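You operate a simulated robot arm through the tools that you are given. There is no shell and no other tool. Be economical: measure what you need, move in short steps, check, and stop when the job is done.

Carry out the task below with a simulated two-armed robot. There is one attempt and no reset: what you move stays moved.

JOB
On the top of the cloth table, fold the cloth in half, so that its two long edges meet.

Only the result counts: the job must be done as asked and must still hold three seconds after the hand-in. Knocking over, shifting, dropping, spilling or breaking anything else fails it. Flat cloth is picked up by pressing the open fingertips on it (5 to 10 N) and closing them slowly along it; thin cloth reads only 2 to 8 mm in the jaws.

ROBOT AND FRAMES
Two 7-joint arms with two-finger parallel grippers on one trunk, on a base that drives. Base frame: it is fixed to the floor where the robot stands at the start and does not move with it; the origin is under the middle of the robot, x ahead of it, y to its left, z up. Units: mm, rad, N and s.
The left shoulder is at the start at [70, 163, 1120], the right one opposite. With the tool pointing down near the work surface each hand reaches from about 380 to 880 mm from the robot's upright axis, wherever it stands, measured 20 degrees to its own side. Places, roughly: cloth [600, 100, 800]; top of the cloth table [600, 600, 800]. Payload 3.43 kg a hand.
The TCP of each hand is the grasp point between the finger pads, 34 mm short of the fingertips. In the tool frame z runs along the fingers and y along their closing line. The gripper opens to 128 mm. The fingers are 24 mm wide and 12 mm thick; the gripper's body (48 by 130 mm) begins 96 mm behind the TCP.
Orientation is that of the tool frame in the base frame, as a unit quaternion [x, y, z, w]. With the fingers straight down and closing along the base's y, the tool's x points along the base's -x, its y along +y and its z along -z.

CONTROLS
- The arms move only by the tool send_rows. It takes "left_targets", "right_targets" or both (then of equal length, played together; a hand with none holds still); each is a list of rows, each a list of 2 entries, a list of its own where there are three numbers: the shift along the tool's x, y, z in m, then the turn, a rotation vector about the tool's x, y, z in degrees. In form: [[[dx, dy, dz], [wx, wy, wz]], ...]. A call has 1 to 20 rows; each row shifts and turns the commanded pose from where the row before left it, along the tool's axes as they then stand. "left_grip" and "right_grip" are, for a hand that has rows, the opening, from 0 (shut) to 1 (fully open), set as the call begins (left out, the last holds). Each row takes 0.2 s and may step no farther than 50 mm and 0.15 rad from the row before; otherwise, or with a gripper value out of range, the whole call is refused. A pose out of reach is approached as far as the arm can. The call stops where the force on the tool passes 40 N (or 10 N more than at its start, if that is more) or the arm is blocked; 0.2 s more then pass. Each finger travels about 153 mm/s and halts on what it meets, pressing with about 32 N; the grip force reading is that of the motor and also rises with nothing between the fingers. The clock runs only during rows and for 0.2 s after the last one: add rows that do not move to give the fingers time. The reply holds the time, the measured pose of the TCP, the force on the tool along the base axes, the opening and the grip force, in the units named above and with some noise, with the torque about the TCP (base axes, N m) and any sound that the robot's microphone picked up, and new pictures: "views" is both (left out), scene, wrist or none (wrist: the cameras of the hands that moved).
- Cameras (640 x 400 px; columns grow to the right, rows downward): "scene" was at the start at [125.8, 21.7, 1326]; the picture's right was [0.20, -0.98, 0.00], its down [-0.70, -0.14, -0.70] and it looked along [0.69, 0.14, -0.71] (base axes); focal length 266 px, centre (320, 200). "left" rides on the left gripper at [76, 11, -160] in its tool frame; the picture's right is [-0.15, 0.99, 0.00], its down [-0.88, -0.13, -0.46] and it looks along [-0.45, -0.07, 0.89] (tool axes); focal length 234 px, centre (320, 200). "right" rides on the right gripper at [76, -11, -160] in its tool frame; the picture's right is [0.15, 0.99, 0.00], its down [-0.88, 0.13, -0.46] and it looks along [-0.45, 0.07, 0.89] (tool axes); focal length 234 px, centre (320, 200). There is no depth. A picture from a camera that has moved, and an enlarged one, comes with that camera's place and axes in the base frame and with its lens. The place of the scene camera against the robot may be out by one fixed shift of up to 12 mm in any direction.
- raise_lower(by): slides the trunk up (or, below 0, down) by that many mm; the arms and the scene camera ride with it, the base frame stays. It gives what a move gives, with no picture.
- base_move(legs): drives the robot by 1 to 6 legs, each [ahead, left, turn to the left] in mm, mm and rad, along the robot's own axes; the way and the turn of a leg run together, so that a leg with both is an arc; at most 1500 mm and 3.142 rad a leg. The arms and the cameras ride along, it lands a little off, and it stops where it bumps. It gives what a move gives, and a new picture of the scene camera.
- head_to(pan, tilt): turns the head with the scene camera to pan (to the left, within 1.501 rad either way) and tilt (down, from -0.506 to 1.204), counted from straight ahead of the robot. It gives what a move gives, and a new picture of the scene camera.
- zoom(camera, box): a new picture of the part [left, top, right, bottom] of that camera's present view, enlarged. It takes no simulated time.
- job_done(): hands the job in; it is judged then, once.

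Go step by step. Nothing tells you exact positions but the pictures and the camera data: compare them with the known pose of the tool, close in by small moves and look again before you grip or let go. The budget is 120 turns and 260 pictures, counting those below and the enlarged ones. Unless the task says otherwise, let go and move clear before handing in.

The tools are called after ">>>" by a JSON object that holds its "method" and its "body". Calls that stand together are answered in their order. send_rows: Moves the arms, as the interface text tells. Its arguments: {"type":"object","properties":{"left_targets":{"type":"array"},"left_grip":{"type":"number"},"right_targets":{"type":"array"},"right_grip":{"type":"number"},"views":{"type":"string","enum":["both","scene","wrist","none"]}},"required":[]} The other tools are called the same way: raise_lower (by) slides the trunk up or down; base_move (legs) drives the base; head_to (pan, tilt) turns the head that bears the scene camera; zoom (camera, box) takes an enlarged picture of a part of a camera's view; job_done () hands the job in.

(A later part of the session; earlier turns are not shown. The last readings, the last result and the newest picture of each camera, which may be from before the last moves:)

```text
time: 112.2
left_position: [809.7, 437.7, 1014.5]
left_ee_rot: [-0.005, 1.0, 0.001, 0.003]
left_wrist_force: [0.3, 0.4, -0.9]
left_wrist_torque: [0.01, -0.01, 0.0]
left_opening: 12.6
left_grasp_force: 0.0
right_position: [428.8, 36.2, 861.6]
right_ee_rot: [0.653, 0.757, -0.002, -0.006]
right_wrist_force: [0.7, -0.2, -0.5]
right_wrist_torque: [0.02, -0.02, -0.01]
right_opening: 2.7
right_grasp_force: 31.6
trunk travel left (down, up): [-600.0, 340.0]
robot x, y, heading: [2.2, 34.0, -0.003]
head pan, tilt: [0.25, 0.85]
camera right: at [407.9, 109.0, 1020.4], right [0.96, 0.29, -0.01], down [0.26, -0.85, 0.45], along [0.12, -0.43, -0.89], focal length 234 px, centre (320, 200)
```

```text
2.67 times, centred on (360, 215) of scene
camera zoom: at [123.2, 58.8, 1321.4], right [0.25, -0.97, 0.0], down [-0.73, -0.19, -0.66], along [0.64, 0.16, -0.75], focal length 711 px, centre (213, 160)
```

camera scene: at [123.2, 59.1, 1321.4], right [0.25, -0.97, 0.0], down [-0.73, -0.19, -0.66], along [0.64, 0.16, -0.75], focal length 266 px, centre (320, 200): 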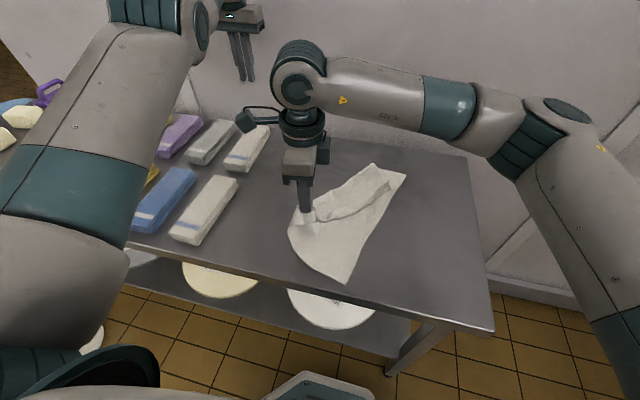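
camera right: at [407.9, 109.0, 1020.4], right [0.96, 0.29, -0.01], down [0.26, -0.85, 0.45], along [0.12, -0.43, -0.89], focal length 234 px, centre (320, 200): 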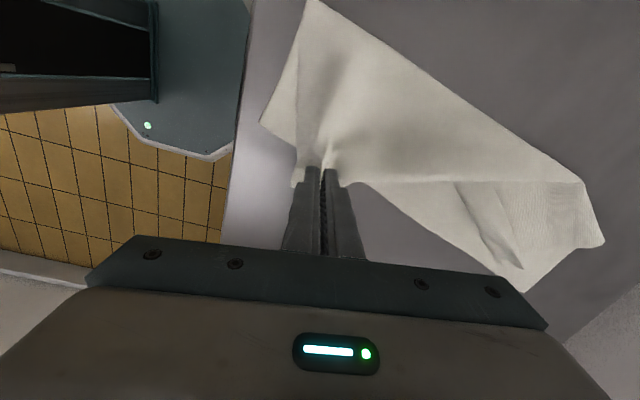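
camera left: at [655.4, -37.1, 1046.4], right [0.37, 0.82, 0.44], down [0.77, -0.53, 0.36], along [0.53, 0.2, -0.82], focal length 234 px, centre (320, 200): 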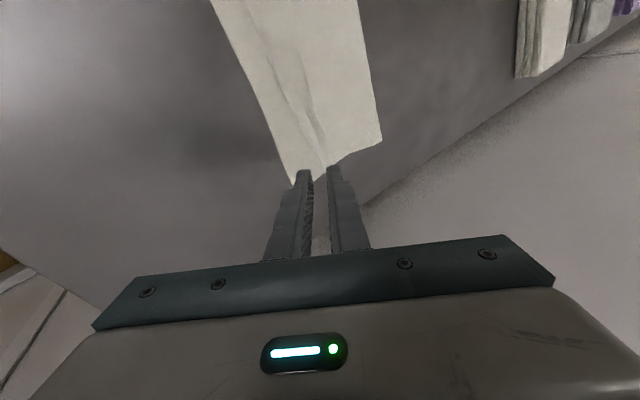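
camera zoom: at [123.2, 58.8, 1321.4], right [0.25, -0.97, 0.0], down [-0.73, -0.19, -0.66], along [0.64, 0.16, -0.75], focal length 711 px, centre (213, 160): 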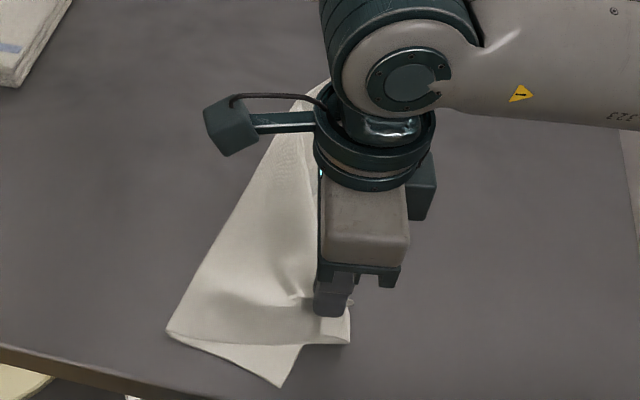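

The whole cloth turned a bit: C is now at about (365,63), B at about (729,-45). I carry the held corner on to match C and lay it.

>>> {"method": "send_rows", "body": {"right_targets": [[[0.022, -0.0083, -0.005], [0, 0, 0]], [[0.022, -0.0083, 0.002], [0, 0, 0]], [[0, 0, 0.006], [0, 0, 0]], [[0, 0, 0], [0, 0, 0]]], "views": "wrist"}}

>>> {"method": "zoom", "body": {"camera": "scene", "box": [270, 150, 430, 300]}}

```text
time: 113.2
left_position: [809.9, 438.5, 1013.5]
left_ee_rot: [-0.004, 1.0, -0.001, 0.002]
left_wrist_force: [-0.4, 0.0, -0.9]
left_wrist_torque: [-0.01, -0.01, 0.0]
left_opening: 12.6
left_grasp_force: 0.1
right_position: [405.8, 78.0, 858.6]
right_ee_rot: [0.653, 0.757, -0.002, -0.007]
right_wrist_force: [0.0, 0.0, 0.3]
right_wrist_torque: [-0.02, 0.02, 0.02]
right_opening: 3.0
right_grasp_force: 32.3
trunk travel left (down, up): [-600.0, 340.0]
robot x, y, heading: [0.0, 32.8, -0.001]
head pan, tilt: [0.25, 0.85]
camera right: at [384.4, 150.6, 1017.8], right [0.96, 0.29, -0.01], down [0.27, -0.85, 0.45], along [0.12, -0.43, -0.89], focal length 234 px, centre (320, 200)
```

right: 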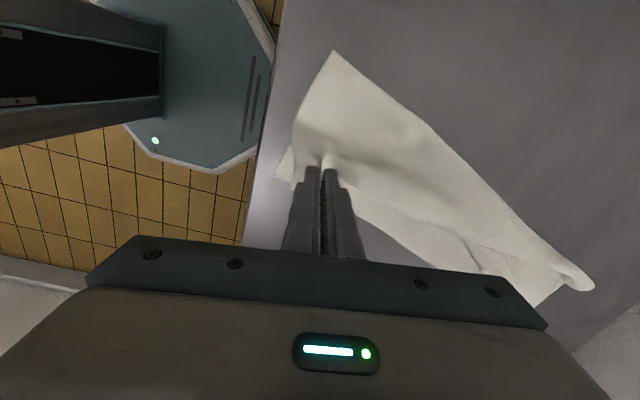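

```text
2.67 times, centred on (350, 225) of scene
camera zoom: at [123.1, 59.0, 1321.4], right [0.25, -0.97, 0.0], down [-0.73, -0.19, -0.66], along [0.64, 0.16, -0.75], focal length 711 px, centre (240, 133)
```

zoom: 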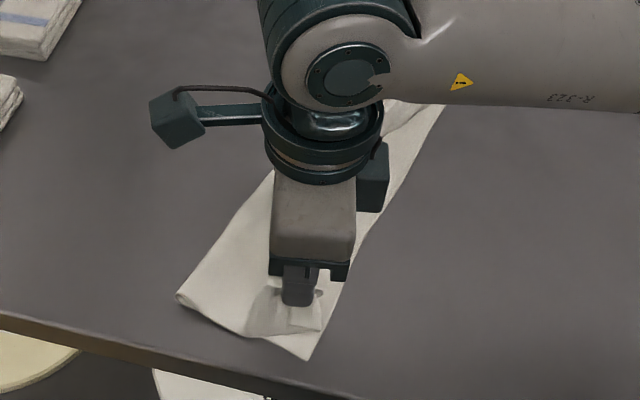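

>>> {"method": "send_rows", "body": {"right_targets": [[[0, 0, 0], [0, 0, 0]], [[0, 0, 0], [0, 0, 0]], [[0, 0, -0.04], [0, 0, 0]], [[-0.03, 0, -0.04], [0, 0, 0]], [[-0.045, 0, 0], [0, 0, 0]], [[-0.045, 0, 0], [0, 0, 0]], [[-0.045, 0, 0], [0, 0, 0]], [[-0.03, 0, 0], [0, 0, 0]]], "right_grip": 0.25, "views": "none"}}

>>> {"method": "zoom", "body": {"camera": "scene", "box": [290, 150, 430, 290]}}

```text
time: 115.0
left_position: [808.2, 436.9, 1015.6]
left_ee_rot: [-0.004, 1.0, 0.0, 0.003]
left_wrist_force: [0.3, -0.7, 0.1]
left_wrist_torque: [0.06, 0.02, 0.0]
left_opening: 12.9
left_grasp_force: 0.1
right_position: [434.0, -118.3, 936.8]
right_ee_rot: [0.652, 0.758, -0.002, -0.006]
right_wrist_force: [-0.5, 0.5, -0.3]
right_wrist_torque: [0.03, 0.0, 0.02]
right_opening: 32.2
right_grasp_force: 0.0
trunk travel left (down, up): [-600.0, 340.0]
robot x, y, heading: [4.3, 34.9, -0.006]
head pan, tilt: [0.25, 0.85]
```

```text
2.86 times, centred on (360, 220) of scene
camera zoom: at [123.0, 57.8, 1321.5], right [0.25, -0.97, 0.0], down [-0.73, -0.19, -0.66], along [0.64, 0.16, -0.75], focal length 761 px, centre (206, 143)
```

zoom: 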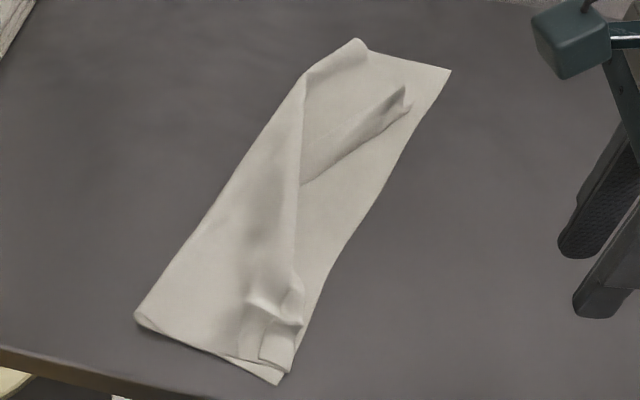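

The bottom layer lies well; the top layer is rumpled. I'll pick up both corners of the top edge with both hands, pull the edge straight and lay it down again. First the left arm is brought in and the base aligned with the cloth.

>>> {"method": "send_rows", "body": {"left_targets": [[[0.0107, -0.0404, 0.005], [0, 0, 0]], [[0.0107, -0.0404, 0.005], [0, 0, 0]], [[0.0107, -0.0404, 0.005], [0, 0, 0]], [[0.0107, -0.0404, 0.005], [0, 0, 0]], [[0.0107, -0.0404, 0.005], [0, 0, 0]], [[0.0107, -0.0404, 0.005], [0, 0, 0]], [[0.0107, -0.0404, 0.005], [0, 0, 0]], [[0.0107, -0.0404, 0.005], [0, 0, 0]], [[0.0107, -0.0404, 0.005], [0, 0, 0]], [[0.0107, -0.0404, 0.005], [0, 0, 0]]], "views": "none"}}

>>> {"method": "base_move", "body": {"legs": [[-4, 85, -0.144], [18, 85, -0.144]]}}

```text
time: 117.2
left_position: [795.7, 34.7, 978.3]
left_ee_rot: [-0.005, 1.0, 0.0, 0.003]
left_wrist_force: [-0.2, -0.5, 0.0]
left_wrist_torque: [0.05, 0.03, 0.01]
left_opening: 12.7
left_grasp_force: 0.2
left hand out of reach, approached as far as the arm can: row 1, 2, 3, 4, 5, 6, 7, 9
right_position: [434.9, -117.1, 935.3]
right_ee_rot: [0.653, 0.757, -0.001, -0.006]
right_wrist_force: [-0.2, 0.1, 0.6]
right_wrist_torque: [0.05, -0.03, 0.0]
right_opening: 32.0
right_grasp_force: 0.0
trunk travel left (down, up): [-600.0, 340.0]
robot x, y, heading: [-1.2, 30.2, 0.002]
head pan, tilt: [0.25, 0.85]
```

```text
time: 119.0
left_position: [801.4, -23.9, 978.4]
left_ee_rot: [0.14, 0.99, -0.001, 0.003]
left_wrist_force: [0.1, 0.5, -0.5]
left_wrist_torque: [0.01, 0.02, -0.04]
left_opening: 12.7
left_grasp_force: 0.1
right_position: [412.6, -69.1, 936.0]
right_ee_rot: [0.756, 0.655, -0.002, -0.007]
right_wrist_force: [0.3, 0.2, -0.7]
right_wrist_torque: [-0.01, 0.02, -0.01]
right_opening: 32.0
right_grasp_force: 0.0
trunk travel left (down, up): [-600.0, 340.0]
robot x, y, heading: [41.2, 200.6, -0.291]
head pan, tilt: [0.25, 0.85]
camera scene: at [161.6, 187.0, 1321.4], right [-0.04, -1.0, 0.0], down [-0.75, 0.03, -0.66], along [0.66, -0.03, -0.75], focal length 266 px, centre (320, 200)
```

scene: 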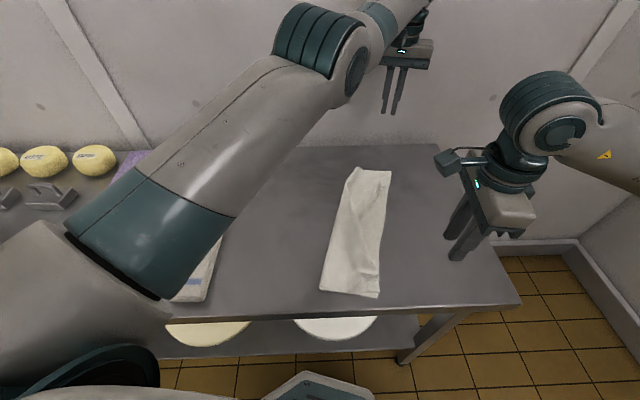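

>>> {"method": "base_move", "body": {"legs": [[-50, -13, 0]]}}

>>> {"method": "zoom", "body": {"camera": "scene", "box": [290, 150, 430, 300]}}

>>> {"method": "zoom", "body": {"camera": "left", "box": [160, 0, 480, 200]}}

```text
time: 120.0
left_position: [750.7, -24.5, 978.9]
left_ee_rot: [0.14, 0.99, 0.001, 0.003]
left_wrist_force: [0.7, -0.4, 0.4]
left_wrist_torque: [-0.01, -0.03, 0.01]
left_opening: 12.8
left_grasp_force: 0.0
right_position: [360.1, -67.6, 935.8]
right_ee_rot: [0.755, 0.656, -0.001, -0.006]
right_wrist_force: [-0.4, -0.9, -0.4]
right_wrist_torque: [0.0, -0.03, 0.01]
right_opening: 31.7
right_grasp_force: 0.0
trunk travel left (down, up): [-600.0, 340.0]
robot x, y, heading: [-11.1, 201.0, -0.288]
head pan, tilt: [0.25, 0.85]
camera scene: at [110.7, 187.8, 1321.4], right [-0.04, -1.0, 0.0], down [-0.75, 0.03, -0.66], along [0.66, -0.03, -0.75], focal length 266 px, centre (320, 200)
```

scene: 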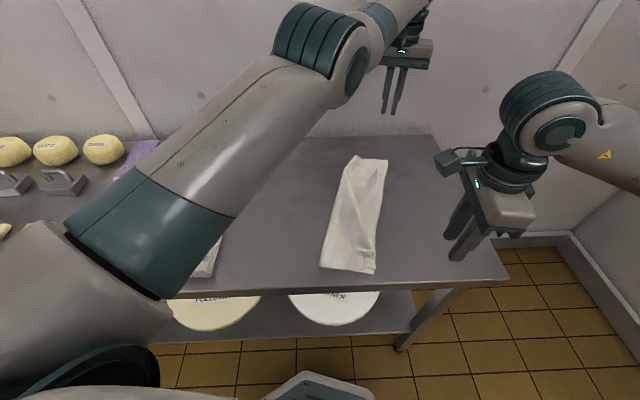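

```text
2.67 times, centred on (360, 225) of scene
camera zoom: at [110.7, 187.8, 1321.4], right [-0.04, -1.0, 0.0], down [-0.75, 0.03, -0.66], along [0.66, -0.03, -0.75], focal length 711 px, centre (213, 133)
```

zoom: 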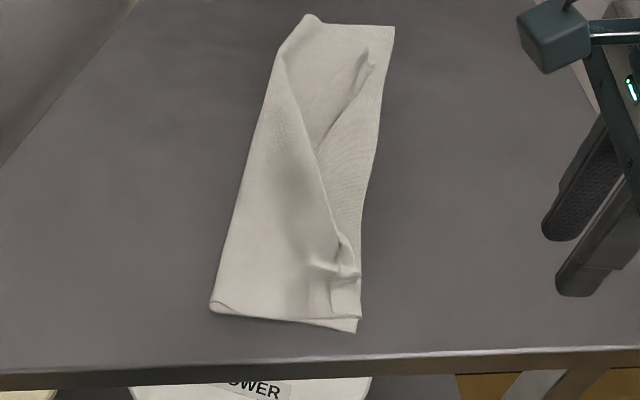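

```text
2.00 times, centred on (320, 100) of left
camera zoom: at [680.2, 7.1, 1138.8], right [0.41, 0.91, 0.0], down [0.81, -0.37, 0.46], along [0.42, -0.19, -0.89], focal length 468 px, centre (320, 400)
```

zoom: 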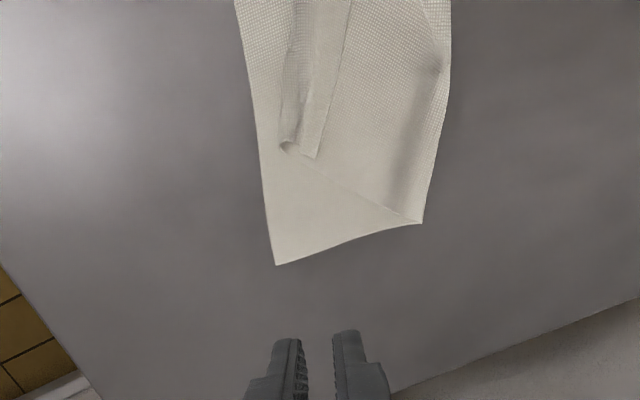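

The true edge at the far end is a ~25 mm flap at about (640–680, 0–20). The pinch-and-flip that worked in the middle is repeated here with the left hand, jaws across the flap and a narrower gap.

>>> {"method": "send_rows", "body": {"left_targets": [[[0, 0, 0], [0, 0, 8.4]], [[0, 0, 0], [0, 0, 8.4]], [[0.0378, -0.0079, 0], [0, 0, 0]], [[0.0378, -0.0079, 0], [0, 0, 0]], [[0.0378, -0.0079, 0], [0, 0, 0]], [[0, 0, 0.036], [0, 0, 0]], [[0, 0, 0.036], [0, 0, 0]], [[0, 0, 0.034], [0, 0, 0]], [[0, 0, 0], [0, 0, 0]]], "left_grip": 0.09, "views": "none"}}

>>> {"method": "zoom", "body": {"camera": "left", "box": [200, 60, 460, 260]}}

```text
time: 122.0
left_position: [746.4, -39.6, 879.4]
left_ee_rot: [0.283, 0.959, 0.002, 0.003]
left_wrist_force: [0.1, 0.6, -0.5]
left_wrist_torque: [0.01, -0.02, 0.01]
left_opening: 11.4
left_grasp_force: 0.1
left hand out of reach, approached as far as the arm can: row 3, 4, 5, 6, 8
right_position: [360.0, -67.6, 937.0]
right_ee_rot: [0.755, 0.656, -0.001, -0.007]
right_wrist_force: [0.6, -0.4, 0.4]
right_wrist_torque: [-0.05, 0.0, -0.04]
right_opening: 31.9
right_grasp_force: 0.0
trunk travel left (down, up): [-600.0, 340.0]
robot x, y, heading: [-12.0, 204.4, -0.295]
head pan, tilt: [0.25, 0.85]
```

```text
2.00 times, centred on (330, 160) of left
camera zoom: at [687.9, 11.1, 1040.4], right [0.66, 0.75, 0.0], down [0.67, -0.59, 0.46], along [0.35, -0.3, -0.89], focal length 468 px, centre (300, 280)
```

zoom: 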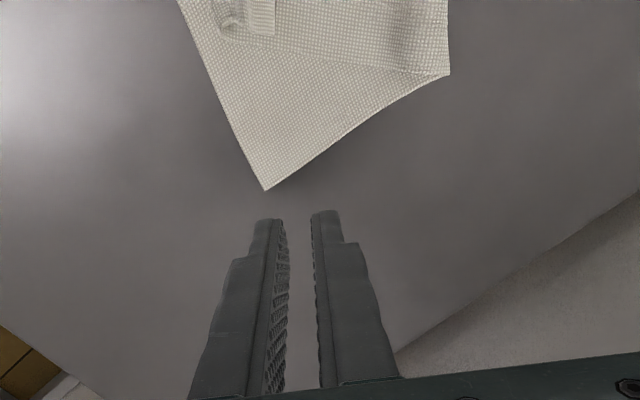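

The left arm is cramped in this posture, so I park it to the left again and use the right hand for the far flap.

>>> {"method": "send_rows", "body": {"left_targets": [[[0, 0, -0.05], [0, 0, 0]], [[0, 0, -0.05], [0, 0, 0]], [[0.0238, 0.0367, 0], [0, 0, 0]], [[0.0238, 0.0367, 0], [0, 0, 0]], [[0.0238, 0.0367, 0], [0, 0, 0]], [[0.0238, 0.0367, 0], [0, 0, 0]], [[0.0238, 0.0367, 0], [0, 0, 0]], [[0.0238, 0.0367, 0], [0, 0, 0]], [[0.0238, 0.0367, 0], [0, 0, 0]], [[0.0238, 0.0367, 0], [0, 0, 0]]], "right_targets": [[[0, 0, 0], [0, 0, -8.1]], [[0, 0, 0], [0, 0, -8.1]], [[0, 0, 0], [0, 0, -8.1]], [[0, 0, 0], [0, 0, -8.1]], [[0, 0, 0], [0, 0, -8.1]], [[0, 0, 0], [0, 0, -8.1]], [[0, 0, 0], [0, 0, -8.1]], [[0, 0, 0], [0, 0, -8.1]], [[0, 0, 0], [0, 0, 0]], [[0, 0, 0], [0, 0, 0]]], "right_grip": 0.09, "views": "none"}}

>>> {"method": "send_rows", "body": {"right_targets": [[[-0.0272, 0.0323, 0], [0, 0, 0]], [[-0.0272, 0.0323, 0], [0, 0, 0]], [[-0.0272, 0.0323, 0], [0, 0, 0]], [[-0.0272, 0.0323, 0], [0, 0, 0]], [[-0.0272, 0.0323, 0], [0, 0, 0]], [[-0.0272, 0.0323, 0], [0, 0, 0]], [[-0.0272, 0.0323, 0], [0, 0, 0]], [[0, 0, 0.03], [0, 0, 0]], [[0, 0, 0.03], [0, 0, 0]]], "views": "scene"}}

>>> {"method": "zoom", "body": {"camera": "right", "box": [200, 60, 460, 260]}}

```text
time: 123.9
left_position: [844.6, 178.9, 995.0]
left_ee_rot: [0.286, 0.958, -0.002, -0.002]
left_wrist_force: [-26.9, 0.1, 5.1]
left_wrist_torque: [0.09, -4.27, 1.21]
left_opening: 11.4
left_grasp_force: 0.0
left hand out of reach, approached as far as the arm can: row 2, 3, 4, 5, 6, 7, 8, 9
right_position: [359.3, -67.7, 936.0]
right_ee_rot: [0.287, 0.958, 0.004, -0.006]
right_wrist_force: [0.8, -0.5, -0.3]
right_wrist_torque: [0.02, 0.11, 0.01]
right_opening: 11.4
right_grasp_force: 0.1
trunk travel left (down, up): [-600.0, 340.0]
robot x, y, heading: [-10.2, 199.4, -0.289]
head pan, tilt: [0.25, 0.85]
stopped in row 9 (left hand): the force on the tool passed its limit at 61 N (the readings are from after the stop); the commanded pose is now the measured one
```

```text
time: 125.9
left_position: [845.0, 179.3, 994.7]
left_ee_rot: [0.287, 0.958, -0.001, 0.0]
left_wrist_force: [-11.7, -1.6, -0.9]
left_wrist_torque: [0.1, -1.55, 0.38]
left_opening: 11.7
left_grasp_force: 0.0
right_position: [642.9, 18.5, 875.2]
right_ee_rot: [0.286, 0.958, 0.003, -0.005]
right_wrist_force: [-0.1, 0.7, 0.2]
right_wrist_torque: [0.01, -0.02, -0.01]
right_opening: 11.5
right_grasp_force: 0.2
trunk travel left (down, up): [-600.0, 340.0]
robot x, y, heading: [-10.8, 193.8, -0.294]
head pan, tilt: [0.25, 0.85]
camera scene: at [109.1, 187.7, 1321.6], right [-0.04, -1.0, 0.0], down [-0.75, 0.03, -0.66], along [0.66, -0.03, -0.75], focal length 266 px, centre (320, 200)
```

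scene: 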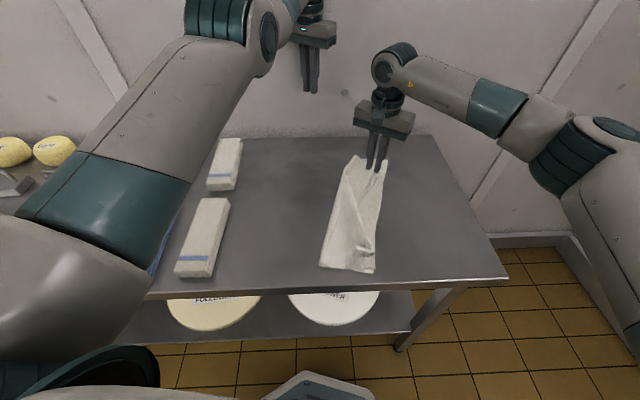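

```text
2.00 times, centred on (330, 160) of right
camera zoom: at [574.5, 49.0, 1034.8], right [0.42, 0.91, 0.01], down [0.81, -0.38, 0.45], along [0.41, -0.18, -0.9], focal length 468 px, centre (300, 280)
```

zoom: 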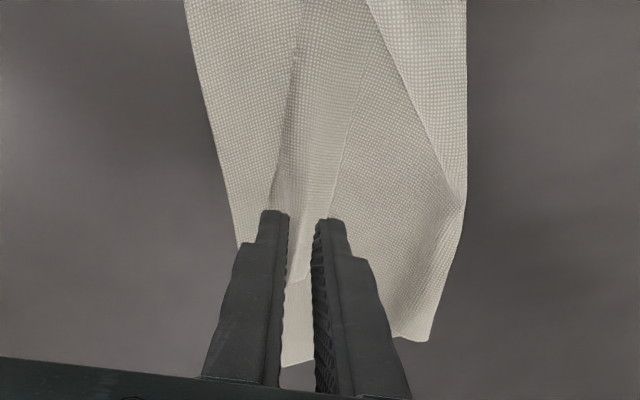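

The right hand is well placed over the far flap (31 mm wide here). I set a 15 mm gap and lower.

>>> {"method": "send_rows", "body": {"right_targets": [[[0, 0.003, 0.02], [0, 0, 0]], [[0, 0, 0.014], [0, 0, 0]], [[0, 0, 0.002], [0, 0, 0]], [[0, 0, 0], [0, 0, 0]]], "right_grip": 0.125, "views": "none"}}

>>> {"method": "send_rows", "body": {"right_targets": [[[0, 0, 0.001], [0, 0, 0]], [[0, 0, 0], [0, 0, 0]]], "views": "none"}}

>>> {"method": "zoom", "body": {"camera": "right", "box": [200, 60, 460, 260]}}

```text
time: 126.9
left_position: [844.8, 178.4, 995.2]
left_ee_rot: [0.288, 0.958, -0.001, 0.0]
left_wrist_force: [-12.6, -0.7, -0.5]
left_wrist_torque: [0.11, -1.62, 0.43]
left_opening: 11.4
left_grasp_force: 0.1
right_position: [644.3, 19.7, 839.6]
right_ee_rot: [0.287, 0.958, 0.003, -0.006]
right_wrist_force: [-1.4, -0.4, 0.5]
right_wrist_torque: [0.02, 0.01, 0.04]
right_opening: 16.1
right_grasp_force: 0.0
trunk travel left (down, up): [-600.0, 340.0]
robot x, y, heading: [-8.1, 197.3, -0.288]
head pan, tilt: [0.25, 0.85]
```

```text
time: 127.5
left_position: [845.2, 180.2, 993.8]
left_ee_rot: [0.287, 0.958, -0.001, 0.0]
left_wrist_force: [-11.9, -1.3, -1.9]
left_wrist_torque: [0.08, -1.67, 0.44]
left_opening: 11.8
left_grasp_force: 0.1
right_position: [643.0, 19.9, 838.8]
right_ee_rot: [0.286, 0.958, 0.003, -0.005]
right_wrist_force: [0.1, 0.5, 0.3]
right_wrist_torque: [0.01, 0.03, -0.02]
right_opening: 16.3
right_grasp_force: 0.1
trunk travel left (down, up): [-600.0, 340.0]
robot x, y, heading: [-11.2, 199.0, -0.289]
head pan, tilt: [0.25, 0.85]
```

```text
2.00 times, centred on (330, 160) of right
camera zoom: at [575.5, 51.7, 998.5], right [0.42, 0.91, 0.0], down [0.81, -0.38, 0.45], along [0.41, -0.18, -0.9], focal length 468 px, centre (300, 280)
```

zoom: 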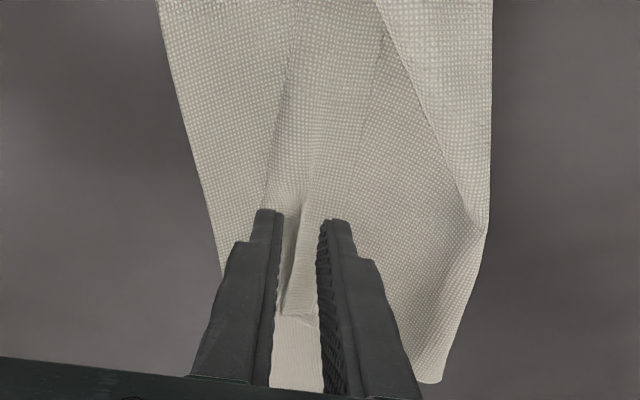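

The raised fold stands between the fingers; I need to sit 9 mm further onto the flap itself.

>>> {"method": "send_rows", "body": {"right_targets": [[[0, 0, -0.012], [0, 0, 0]], [[0, 0.009, 0], [0, 0, 0]], [[0, 0, 0.012], [0, 0, 0]], [[0, 0, 0.0015], [0, 0, 0]], [[0, 0, 0], [0, 0, 0]]], "views": "none"}}

>>> {"method": "zoom", "body": {"camera": "right", "box": [200, 60, 460, 260]}}

```text
time: 128.7
left_position: [844.5, 179.1, 994.7]
left_ee_rot: [0.288, 0.958, -0.001, 0.001]
left_wrist_force: [-11.1, -2.3, -3.0]
left_wrist_torque: [0.07, -1.51, 0.39]
left_opening: 11.5
left_grasp_force: 0.2
right_position: [648.0, 26.9, 837.5]
right_ee_rot: [0.287, 0.958, 0.003, -0.006]
right_wrist_force: [0.2, 0.0, 2.3]
right_wrist_torque: [-0.02, 0.03, 0.01]
right_opening: 15.8
right_grasp_force: 0.1
trunk travel left (down, up): [-600.0, 340.0]
robot x, y, heading: [-13.3, 199.8, -0.289]
head pan, tilt: [0.25, 0.85]
```

```text
2.00 times, centred on (330, 160) of right
camera zoom: at [579.9, 59.0, 997.1], right [0.42, 0.91, 0.01], down [0.81, -0.38, 0.45], along [0.41, -0.18, -0.9], focal length 468 px, centre (300, 280)
```

zoom: 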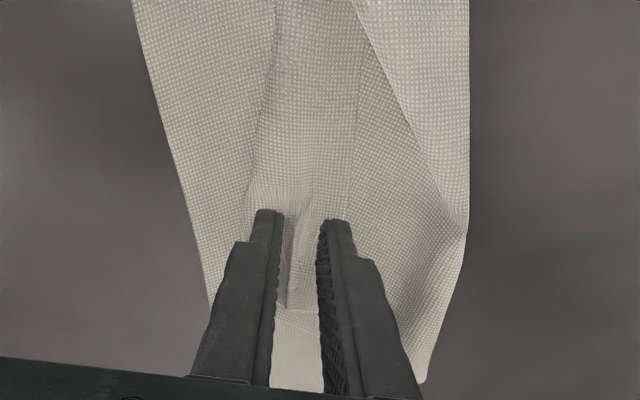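

Both fingertips are now on the flap. Press and close.

>>> {"method": "send_rows", "body": {"right_targets": [[[0, 0, 0.0012], [0, 0, 0]], [[0, 0, 0], [0, 0, 0]]], "right_grip": 0.1, "views": "none"}}

>>> {"method": "send_rows", "body": {"right_targets": [[[0, 0, 0.0004], [0, 0, 0]]], "right_grip": 0.07, "views": "none"}}

>>> {"method": "send_rows", "body": {"right_targets": [[[0, 0, 0], [0, 0, 0]]], "right_grip": 0.04, "views": "none"}}

>>> {"method": "send_rows", "body": {"right_targets": [[[0, 0, 0], [0, 0, 0]], [[0, 0, 0], [0, 0, 0]]], "right_grip": 0.0, "views": "none"}}

>>> {"method": "zoom", "body": {"camera": "right", "box": [200, 60, 460, 260]}}

```text
time: 129.3
left_position: [845.1, 178.3, 995.1]
left_ee_rot: [0.288, 0.958, -0.001, -0.001]
left_wrist_force: [-7.2, -1.7, -2.4]
left_wrist_torque: [0.11, -0.9, 0.21]
left_opening: 11.5
left_grasp_force: 0.0
right_position: [648.4, 28.6, 837.0]
right_ee_rot: [0.286, 0.958, 0.004, -0.005]
right_wrist_force: [-1.7, -0.1, 9.5]
right_wrist_torque: [0.03, 0.01, 0.02]
right_opening: 12.1
right_grasp_force: 0.1
trunk travel left (down, up): [-600.0, 340.0]
robot x, y, heading: [-13.8, 199.7, -0.288]
head pan, tilt: [0.25, 0.85]
```

```text
time: 129.7
left_position: [846.1, 178.7, 995.7]
left_ee_rot: [0.287, 0.958, -0.001, 0.001]
left_wrist_force: [-3.3, -1.8, -0.5]
left_wrist_torque: [0.14, -0.32, 0.06]
left_opening: 11.5
left_grasp_force: 0.1
right_position: [648.3, 27.5, 837.5]
right_ee_rot: [0.287, 0.958, 0.003, -0.004]
right_wrist_force: [-1.3, -0.2, 16.4]
right_wrist_torque: [-0.07, -0.05, -0.01]
right_opening: 7.1
right_grasp_force: 0.0
trunk travel left (down, up): [-600.0, 340.0]
robot x, y, heading: [-11.3, 201.6, -0.292]
head pan, tilt: [0.25, 0.85]
```

```text
time: 130.1
left_position: [845.1, 179.0, 995.2]
left_ee_rot: [0.287, 0.958, -0.001, 0.0]
left_wrist_force: [-1.0, -0.5, 1.0]
left_wrist_torque: [0.11, -0.15, 0.04]
left_opening: 11.5
left_grasp_force: 0.0
right_position: [649.1, 28.0, 836.5]
right_ee_rot: [0.286, 0.958, 0.003, -0.004]
right_wrist_force: [0.6, -0.4, 18.6]
right_wrist_torque: [-0.03, -0.07, 0.0]
right_opening: 3.9
right_grasp_force: 0.0
trunk travel left (down, up): [-600.0, 340.0]
robot x, y, heading: [-7.7, 199.8, -0.295]
head pan, tilt: [0.25, 0.85]
```

```text
time: 130.7
left_position: [844.2, 179.8, 994.1]
left_ee_rot: [0.287, 0.958, 0.0, 0.0]
left_wrist_force: [0.2, 0.8, 0.6]
left_wrist_torque: [0.02, -0.04, 0.0]
left_opening: 11.9
left_grasp_force: 0.2
right_position: [647.4, 27.9, 836.1]
right_ee_rot: [0.287, 0.958, 0.003, -0.005]
right_wrist_force: [2.2, -0.8, 21.8]
right_wrist_torque: [-0.05, -0.17, -0.01]
right_opening: 1.8
right_grasp_force: 32.1
trunk travel left (down, up): [-600.0, 340.0]
robot x, y, heading: [-8.6, 197.5, -0.291]
head pan, tilt: [0.25, 0.85]
```

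```text
2.00 times, centred on (330, 160) of right
camera zoom: at [580.0, 59.4, 996.2], right [0.42, 0.91, 0.01], down [0.81, -0.38, 0.45], along [0.41, -0.18, -0.89], focal length 468 px, centre (300, 280)
```

zoom: 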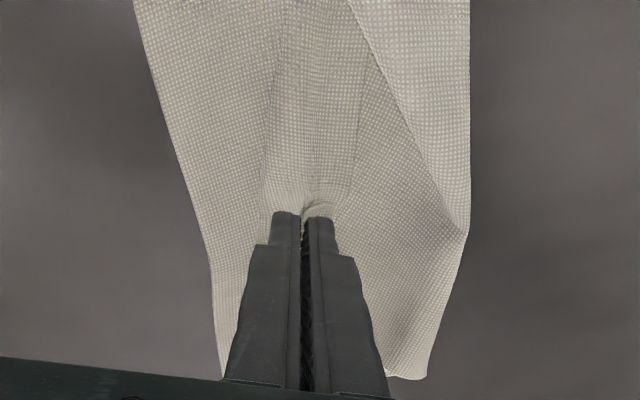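

Gripped 1.8 mm – the true edge. I lift it up over the crease so that the sheet hangs straight.

>>> {"method": "send_rows", "body": {"right_targets": [[[0, 0, -0.02], [0, 0, 0]], [[-0.0061, 0.0133, -0.018], [0, 0, 0]], [[-0.0061, 0.0133, -0.018], [0, 0, 0]], [[-0.0061, 0.0133, -0.018], [0, 0, 0]], [[-0.0061, 0.0133, -0.018], [0, 0, 0]], [[-0.0061, 0.0133, -0.018], [0, 0, 0]], [[-0.0061, 0.0133, 0], [0, 0, 0]], [[0, 0, 0], [0, 0, 0]]], "views": "both"}}

```text
time: 132.5
left_position: [845.2, 179.8, 994.8]
left_ee_rot: [0.287, 0.958, -0.001, 0.0]
left_wrist_force: [-11.1, 1.8, 0.2]
left_wrist_torque: [-0.17, -1.55, 0.54]
left_opening: 11.6
left_grasp_force: 0.1
right_position: [723.7, 73.2, 945.2]
right_ee_rot: [0.286, 0.958, 0.003, -0.005]
right_wrist_force: [0.3, -1.0, -0.5]
right_wrist_torque: [-0.02, 0.01, 0.0]
right_opening: 1.9
right_grasp_force: 32.3
trunk travel left (down, up): [-600.0, 340.0]
robot x, y, heading: [-10.8, 203.6, -0.291]
head pan, tilt: [0.25, 0.85]
camera scene: at [109.0, 188.0, 1321.6], right [-0.04, -1.0, 0.0], down [-0.75, 0.03, -0.66], along [0.66, -0.03, -0.75], focal length 266 px, centre (320, 200)
camera right: at [655.9, 104.6, 1105.3], right [0.42, 0.91, 0.0], down [0.81, -0.38, 0.45], along [0.41, -0.18, -0.9], focal length 234 px, centre (320, 200)
```

scene: 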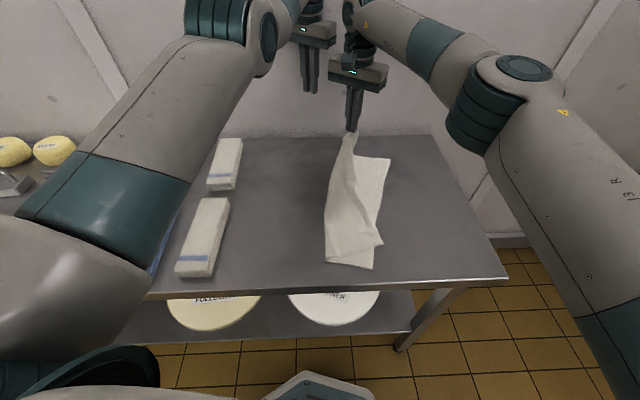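
right: 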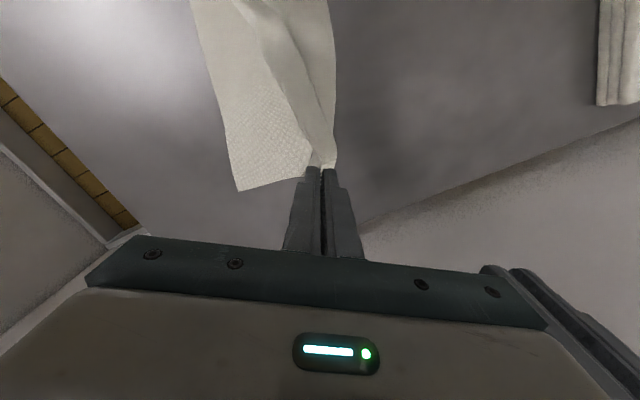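

The sheet hangs cleanly and the lower layer is flat with B at (731,-54). I now lay this end down onto B along an arc.

>>> {"method": "send_rows", "body": {"right_targets": [[[-0.0052, -0.0163, 0.002], [0, 0, 0]], [[-0.0052, -0.0163, 0.002], [0, 0, 0]], [[-0.0053, -0.0174, 0.015], [0, 0, 0]], [[-0.0053, -0.0174, 0.015], [0, 0, 0]], [[-0.0035, -0.0127, 0.02], [0, 0, 0]], [[-0.0035, -0.0127, 0.02], [0, 0, 0]], [[-0.0008, -0.0067, 0.022], [0, 0, 0]], [[0, 0, 0], [0, 0, 0]]], "views": "wrist"}}

>>> {"method": "zoom", "body": {"camera": "scene", "box": [290, 130, 430, 280]}}

```text
time: 134.3
left_position: [845.1, 179.1, 994.2]
left_ee_rot: [0.287, 0.958, -0.001, 0.0]
left_wrist_force: [-12.4, 2.3, -2.3]
left_wrist_torque: [-0.39, -1.68, 0.62]
left_opening: 11.8
left_grasp_force: 0.1
right_position: [692.1, -24.1, 847.7]
right_ee_rot: [0.286, 0.958, 0.004, -0.005]
right_wrist_force: [0.3, -0.6, 0.0]
right_wrist_torque: [-0.01, -0.01, -0.03]
right_opening: 1.9
right_grasp_force: 31.8
trunk travel left (down, up): [-600.0, 340.0]
robot x, y, heading: [-10.8, 198.3, -0.292]
head pan, tilt: [0.25, 0.85]
camera right: at [624.1, 6.8, 1008.4], right [0.42, 0.91, 0.0], down [0.81, -0.38, 0.45], along [0.41, -0.18, -0.9], focal length 234 px, centre (320, 200)
```

right: 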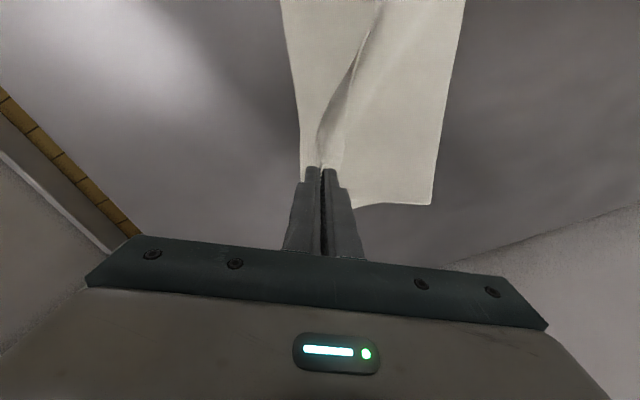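

```text
2.67 times, centred on (360, 205) of scene
camera zoom: at [109.1, 188.2, 1321.6], right [-0.04, -1.0, 0.0], down [-0.75, 0.03, -0.66], along [0.66, -0.03, -0.75], focal length 711 px, centre (213, 187)
```

zoom: 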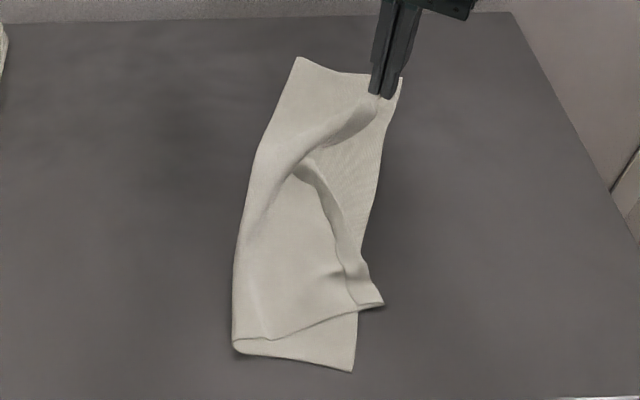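

The far end lies right. Release it there.

>>> {"method": "send_rows", "body": {"right_targets": [[[0, 0, 0.003], [0, 0, 0]], [[0, 0, 0], [0, 0, 0]], [[0, 0, -0.03], [0, 0, 0]], [[0, -0.03, -0.03], [0, 0, 0]], [[0.03, -0.035, 0], [0, 0, 0]], [[0.045, 0, 0], [0, 0, 0]], [[0.045, 0, 0], [0, 0, 0]]], "right_grip": 0.13, "views": "wrist"}}

>>> {"method": "zoom", "body": {"camera": "scene", "box": [290, 130, 430, 280]}}

```text
time: 135.9
left_position: [844.2, 179.1, 994.7]
left_ee_rot: [0.287, 0.958, -0.001, 0.0]
left_wrist_force: [-13.0, 1.3, -3.1]
left_wrist_torque: [-0.31, -1.84, 0.67]
left_opening: 11.5
left_grasp_force: 0.0
right_position: [555.7, -13.3, 906.5]
right_ee_rot: [0.288, 0.958, 0.003, -0.006]
right_wrist_force: [-0.1, 0.2, -0.7]
right_wrist_torque: [0.01, -0.01, -0.02]
right_opening: 16.9
right_grasp_force: 0.1
trunk travel left (down, up): [-600.0, 340.0]
robot x, y, heading: [-12.7, 204.2, -0.296]
head pan, tilt: [0.25, 0.85]
camera right: at [488.3, 17.2, 1066.7], right [0.42, 0.91, 0.0], down [0.81, -0.38, 0.45], along [0.41, -0.18, -0.9], focal length 234 px, centre (320, 200)
```

right: 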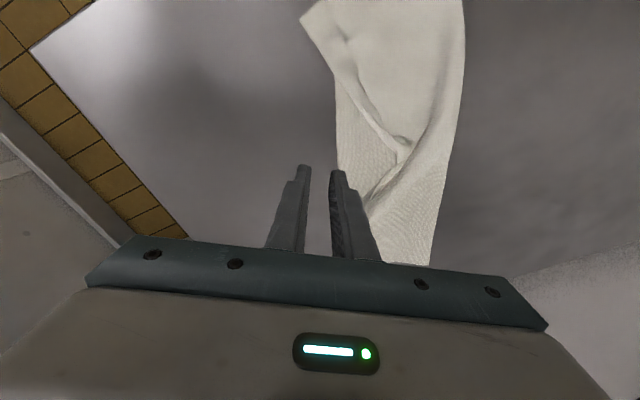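

```text
2.67 times, centred on (360, 205) of scene
camera zoom: at [109.1, 188.2, 1321.6], right [-0.04, -1.0, 0.0], down [-0.75, 0.03, -0.66], along [0.66, -0.03, -0.75], focal length 711 px, centre (213, 187)
```

zoom: 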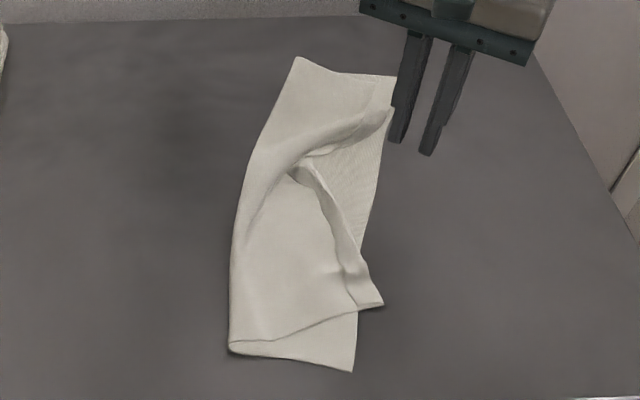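

The far end holds. The near end must go about 65 mm back to C, which will also straighten the edge. I move the right hand over the near flap, jaws across it.

>>> {"method": "send_rows", "body": {"right_targets": [[[0, 0, 0], [0, 0, -8.2]], [[0, 0, 0], [0, 0, -8.2]], [[0, 0, 0], [0, 0, -8.2]], [[0, 0, 0], [0, 0, -8.2]], [[0, 0, 0], [0, 0, -8.2]], [[0.0278, 0.0178, 0], [0, 0, 0]], [[0.0278, 0.0178, 0], [0, 0, 0]], [[0.0278, 0.0178, 0], [0, 0, 0]], [[0.0278, 0.0178, 0], [0, 0, 0]], [[0, 0, 0.034], [0, 0, 0]], [[0, 0, 0], [0, 0, 0]]], "right_grip": 0.1, "views": "none"}}

>>> {"method": "zoom", "body": {"camera": "right", "box": [200, 60, 460, 260]}}

```text
time: 138.3
left_position: [843.5, 180.2, 994.6]
left_ee_rot: [0.288, 0.958, -0.001, 0.0]
left_wrist_force: [-13.3, 1.7, -2.0]
left_wrist_torque: [-0.3, -1.71, 0.61]
left_opening: 11.7
left_grasp_force: 0.0
right_position: [435.8, 42.5, 874.4]
right_ee_rot: [-0.066, 0.998, 0.004, -0.004]
right_wrist_force: [-0.8, 0.3, 0.0]
right_wrist_torque: [-0.05, 0.01, 0.04]
right_opening: 12.4
right_grasp_force: 0.0
trunk travel left (down, up): [-600.0, 340.0]
robot x, y, heading: [-13.8, 199.4, -0.292]
head pan, tilt: [0.25, 0.85]
```

```text
2.00 times, centred on (330, 160) of right
camera zoom: at [363.5, 20.6, 1033.4], right [-0.28, 0.96, 0.01], down [0.86, 0.24, 0.45], along [0.43, 0.13, -0.89], focal length 468 px, centre (300, 280)
```

zoom: 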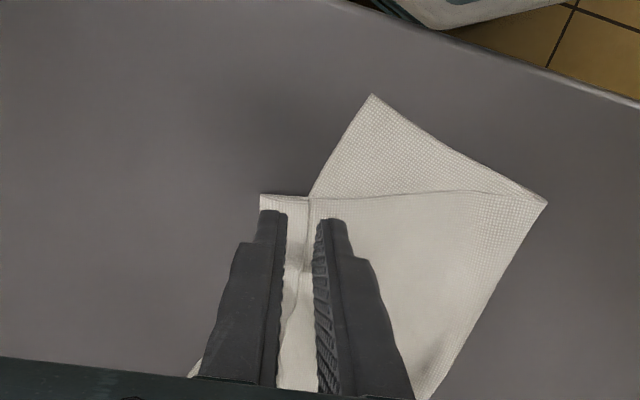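

>>> {"method": "send_rows", "body": {"right_targets": [[[0, -0.007, 0.02], [0, 0, 0]], [[0, 0, 0.014], [0, 0, 0]], [[0, 0, 0.002], [0, 0, 0]], [[0, 0, 0.001], [0, 0, 0]], [[0, 0, 0], [0, 0, 0]]], "views": "none"}}

>>> {"method": "send_rows", "body": {"right_targets": [[[0, 0, 0.001], [0, 0, 0]], [[0, 0, 0], [0, 0, 0]]], "views": "none"}}

>>> {"method": "zoom", "body": {"camera": "right", "box": [230, 100, 430, 260]}}

```text
time: 139.5
left_position: [845.1, 179.2, 995.6]
left_ee_rot: [0.288, 0.958, -0.001, 0.0]
left_wrist_force: [-11.4, 1.3, -0.8]
left_wrist_torque: [-0.17, -1.54, 0.54]
left_opening: 11.5
left_grasp_force: 0.0
right_position: [436.5, 34.6, 836.5]
right_ee_rot: [-0.067, 0.998, 0.005, -0.004]
right_wrist_force: [-0.5, 0.3, 0.5]
right_wrist_torque: [0.01, -0.01, -0.01]
right_opening: 13.0
right_grasp_force: 0.3
trunk travel left (down, up): [-600.0, 340.0]
robot x, y, heading: [-12.2, 201.2, -0.293]
head pan, tilt: [0.25, 0.85]
```

```text
time: 140.1
left_position: [844.8, 179.0, 994.4]
left_ee_rot: [0.287, 0.958, -0.001, -0.001]
left_wrist_force: [-9.4, 0.1, -1.7]
left_wrist_torque: [-0.11, -1.22, 0.38]
left_opening: 11.3
left_grasp_force: 0.0
right_position: [436.7, 35.6, 836.6]
right_ee_rot: [-0.067, 0.998, 0.005, -0.004]
right_wrist_force: [-0.8, -1.2, 5.8]
right_wrist_torque: [0.03, 0.08, -0.01]
right_opening: 12.7
right_grasp_force: 0.0
trunk travel left (down, up): [-600.0, 340.0]
robot x, y, heading: [-13.4, 201.3, -0.286]
head pan, tilt: [0.25, 0.85]
```

```text
2.50 times, centred on (330, 180) of right
camera zoom: at [365.1, 13.7, 996.3], right [-0.28, 0.96, 0.01], down [0.86, 0.24, 0.45], along [0.43, 0.13, -0.89], focal length 585 px, centre (295, 250)
```

zoom: 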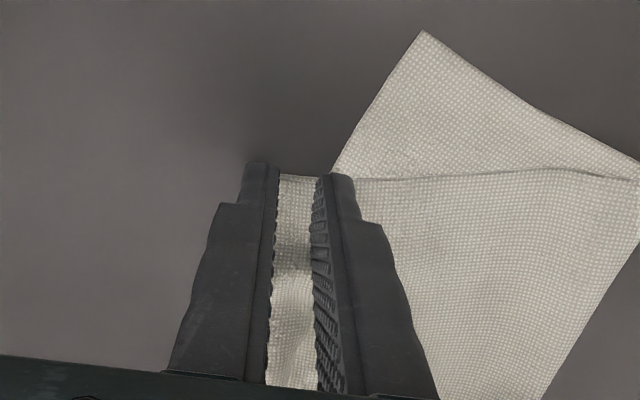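

>>> {"method": "send_rows", "body": {"right_targets": [[[0, 0, 0.0007], [0, 0, 0]], [[0, 0, 0], [0, 0, 0]]], "right_grip": 0.08, "views": "none"}}

>>> {"method": "send_rows", "body": {"right_targets": [[[0, 0, 0.0003], [0, 0, 0]]], "right_grip": 0.05, "views": "none"}}

>>> {"method": "send_rows", "body": {"right_targets": [[[0, 0, 0], [0, 0, 0]], [[0, 0, 0], [0, 0, 0]]], "right_grip": 0.0, "views": "none"}}

>>> {"method": "zoom", "body": {"camera": "right", "box": [230, 100, 430, 260]}}

```text
time: 140.7
left_position: [844.3, 178.7, 994.0]
left_ee_rot: [0.288, 0.958, -0.001, 0.0]
left_wrist_force: [-6.1, 0.6, -2.8]
left_wrist_torque: [-0.21, -0.68, 0.31]
left_opening: 11.6
left_grasp_force: 0.1
right_position: [437.6, 36.1, 836.3]
right_ee_rot: [-0.068, 0.998, 0.005, -0.003]
right_wrist_force: [0.0, -4.5, 17.1]
right_wrist_torque: [0.04, -0.01, 0.0]
right_opening: 8.8
right_grasp_force: 0.0
trunk travel left (down, up): [-600.0, 340.0]
robot x, y, heading: [-12.8, 201.7, -0.295]
head pan, tilt: [0.25, 0.85]
```

```text
time: 141.1
left_position: [844.7, 179.7, 994.9]
left_ee_rot: [0.287, 0.958, -0.001, 0.0]
left_wrist_force: [-4.1, -1.6, -2.5]
left_wrist_torque: [0.02, -0.44, 0.12]
left_opening: 11.4
left_grasp_force: 0.0
right_position: [438.9, 36.4, 836.3]
right_ee_rot: [-0.067, 0.998, 0.005, -0.002]
right_wrist_force: [0.8, -1.4, 23.6]
right_wrist_torque: [0.07, -0.06, 0.0]
right_opening: 3.6
right_grasp_force: 0.0
trunk travel left (down, up): [-600.0, 340.0]
robot x, y, heading: [-10.7, 197.4, -0.291]
head pan, tilt: [0.25, 0.85]
```

```text
time: 141.7
left_position: [844.8, 180.0, 995.2]
left_ee_rot: [0.286, 0.958, -0.001, 0.0]
left_wrist_force: [-0.2, -0.3, 0.1]
left_wrist_torque: [-0.01, 0.02, 0.04]
left_opening: 11.7
left_grasp_force: 0.1
right_position: [437.6, 37.0, 836.9]
right_ee_rot: [-0.067, 0.998, 0.005, -0.003]
right_wrist_force: [0.4, 3.6, 27.8]
right_wrist_torque: [0.26, -0.13, -0.01]
right_opening: 0.1
right_grasp_force: 31.9
trunk travel left (down, up): [-600.0, 340.0]
robot x, y, heading: [-11.4, 201.2, -0.286]
head pan, tilt: [0.25, 0.85]
```

```text
2.50 times, centred on (330, 180) of right
camera zoom: at [365.1, 14.9, 995.8], right [-0.28, 0.96, 0.01], down [0.86, 0.24, 0.45], along [0.43, 0.14, -0.89], focal length 585 px, centre (295, 250)
```

zoom: 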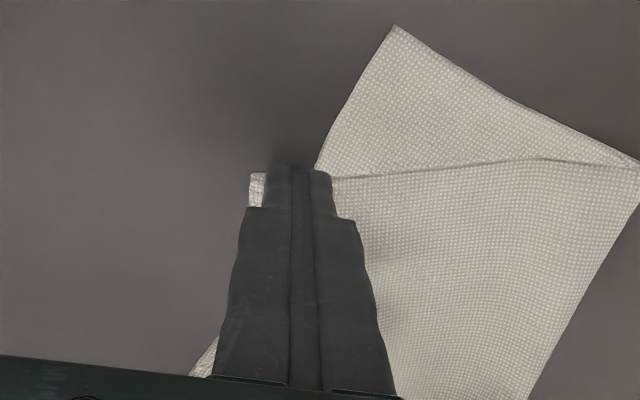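

The narrow near flap slipped again. New idea: put the closed fingers astride the flap's loose edge – one on the flap, one on the sheet – and *open* them, so the flap is pulled out while the sheet is held. First find the loose edge.

>>> {"method": "send_rows", "body": {"right_targets": [[[0, 0, -0.025], [0, 0, 0]], [[0.02, 0.02, -0.01], [0, 0, 0]], [[0.0, 0.02, 0], [0, 0, 0]]], "views": "none"}}

>>> {"method": "zoom", "body": {"camera": "right", "box": [180, 80, 440, 260]}}

```text
time: 142.5
left_position: [845.4, 181.2, 993.8]
left_ee_rot: [0.287, 0.958, -0.002, 0.0]
left_wrist_force: [-9.8, 3.4, 1.1]
left_wrist_torque: [-0.54, -1.37, 0.57]
left_opening: 11.4
left_grasp_force: 0.1
right_position: [412.7, 73.3, 871.7]
right_ee_rot: [-0.067, 0.998, 0.004, -0.005]
right_wrist_force: [0.2, -0.5, 0.0]
right_wrist_torque: [0.05, 0.01, -0.03]
right_opening: 0.1
right_grasp_force: 31.7
trunk travel left (down, up): [-600.0, 340.0]
robot x, y, heading: [-15.0, 203.3, -0.291]
head pan, tilt: [0.25, 0.85]
```

```text
2.22 times, centred on (310, 170) of right
camera zoom: at [340.4, 51.0, 1030.3], right [-0.28, 0.96, 0.01], down [0.86, 0.24, 0.45], along [0.43, 0.13, -0.89], focal length 520 px, centre (342, 267)
```

zoom: 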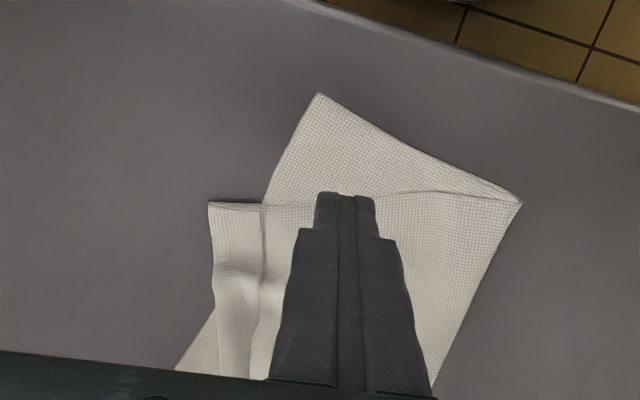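

>>> {"method": "send_rows", "body": {"right_targets": [[[-0.0287, -0.034, 0], [0, 0, 0]], [[0, 0, 0.02], [0, 0, 0]], [[0, 0, 0.013], [0, 0, 0]], [[0, 0, 0.002], [0, 0, 0]], [[0, 0, 0], [0, 0, 0]]], "views": "none"}}

>>> {"method": "zoom", "body": {"camera": "right", "box": [230, 100, 430, 260]}}

```text
time: 143.7
left_position: [845.1, 178.3, 994.3]
left_ee_rot: [0.288, 0.958, -0.001, 0.0]
left_wrist_force: [-4.0, 0.0, -2.0]
left_wrist_torque: [-0.15, -0.38, 0.18]
left_opening: 11.4
left_grasp_force: 0.1
right_position: [446.2, 44.6, 836.3]
right_ee_rot: [-0.067, 0.998, 0.005, -0.003]
right_wrist_force: [-2.0, 2.0, 19.8]
right_wrist_torque: [0.01, 0.06, 0.03]
right_opening: 0.0
right_grasp_force: 31.8
trunk travel left (down, up): [-600.0, 340.0]
robot x, y, heading: [-11.9, 199.9, -0.29]
head pan, tilt: [0.25, 0.85]
```

```text
2.50 times, centred on (330, 180) of right
camera zoom: at [372.8, 21.3, 996.0], right [-0.28, 0.96, 0.01], down [0.86, 0.24, 0.45], along [0.43, 0.14, -0.89], focal length 585 px, centre (295, 250)
```

zoom: 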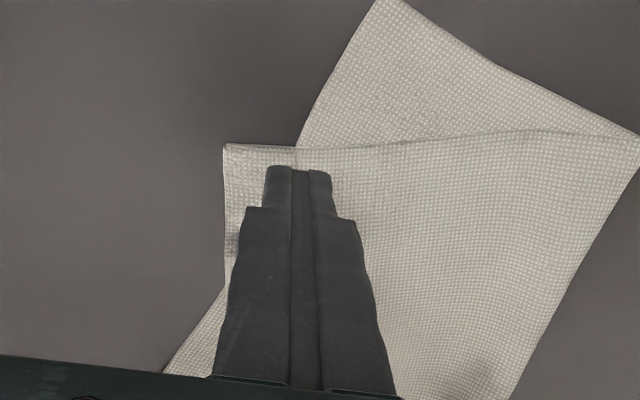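

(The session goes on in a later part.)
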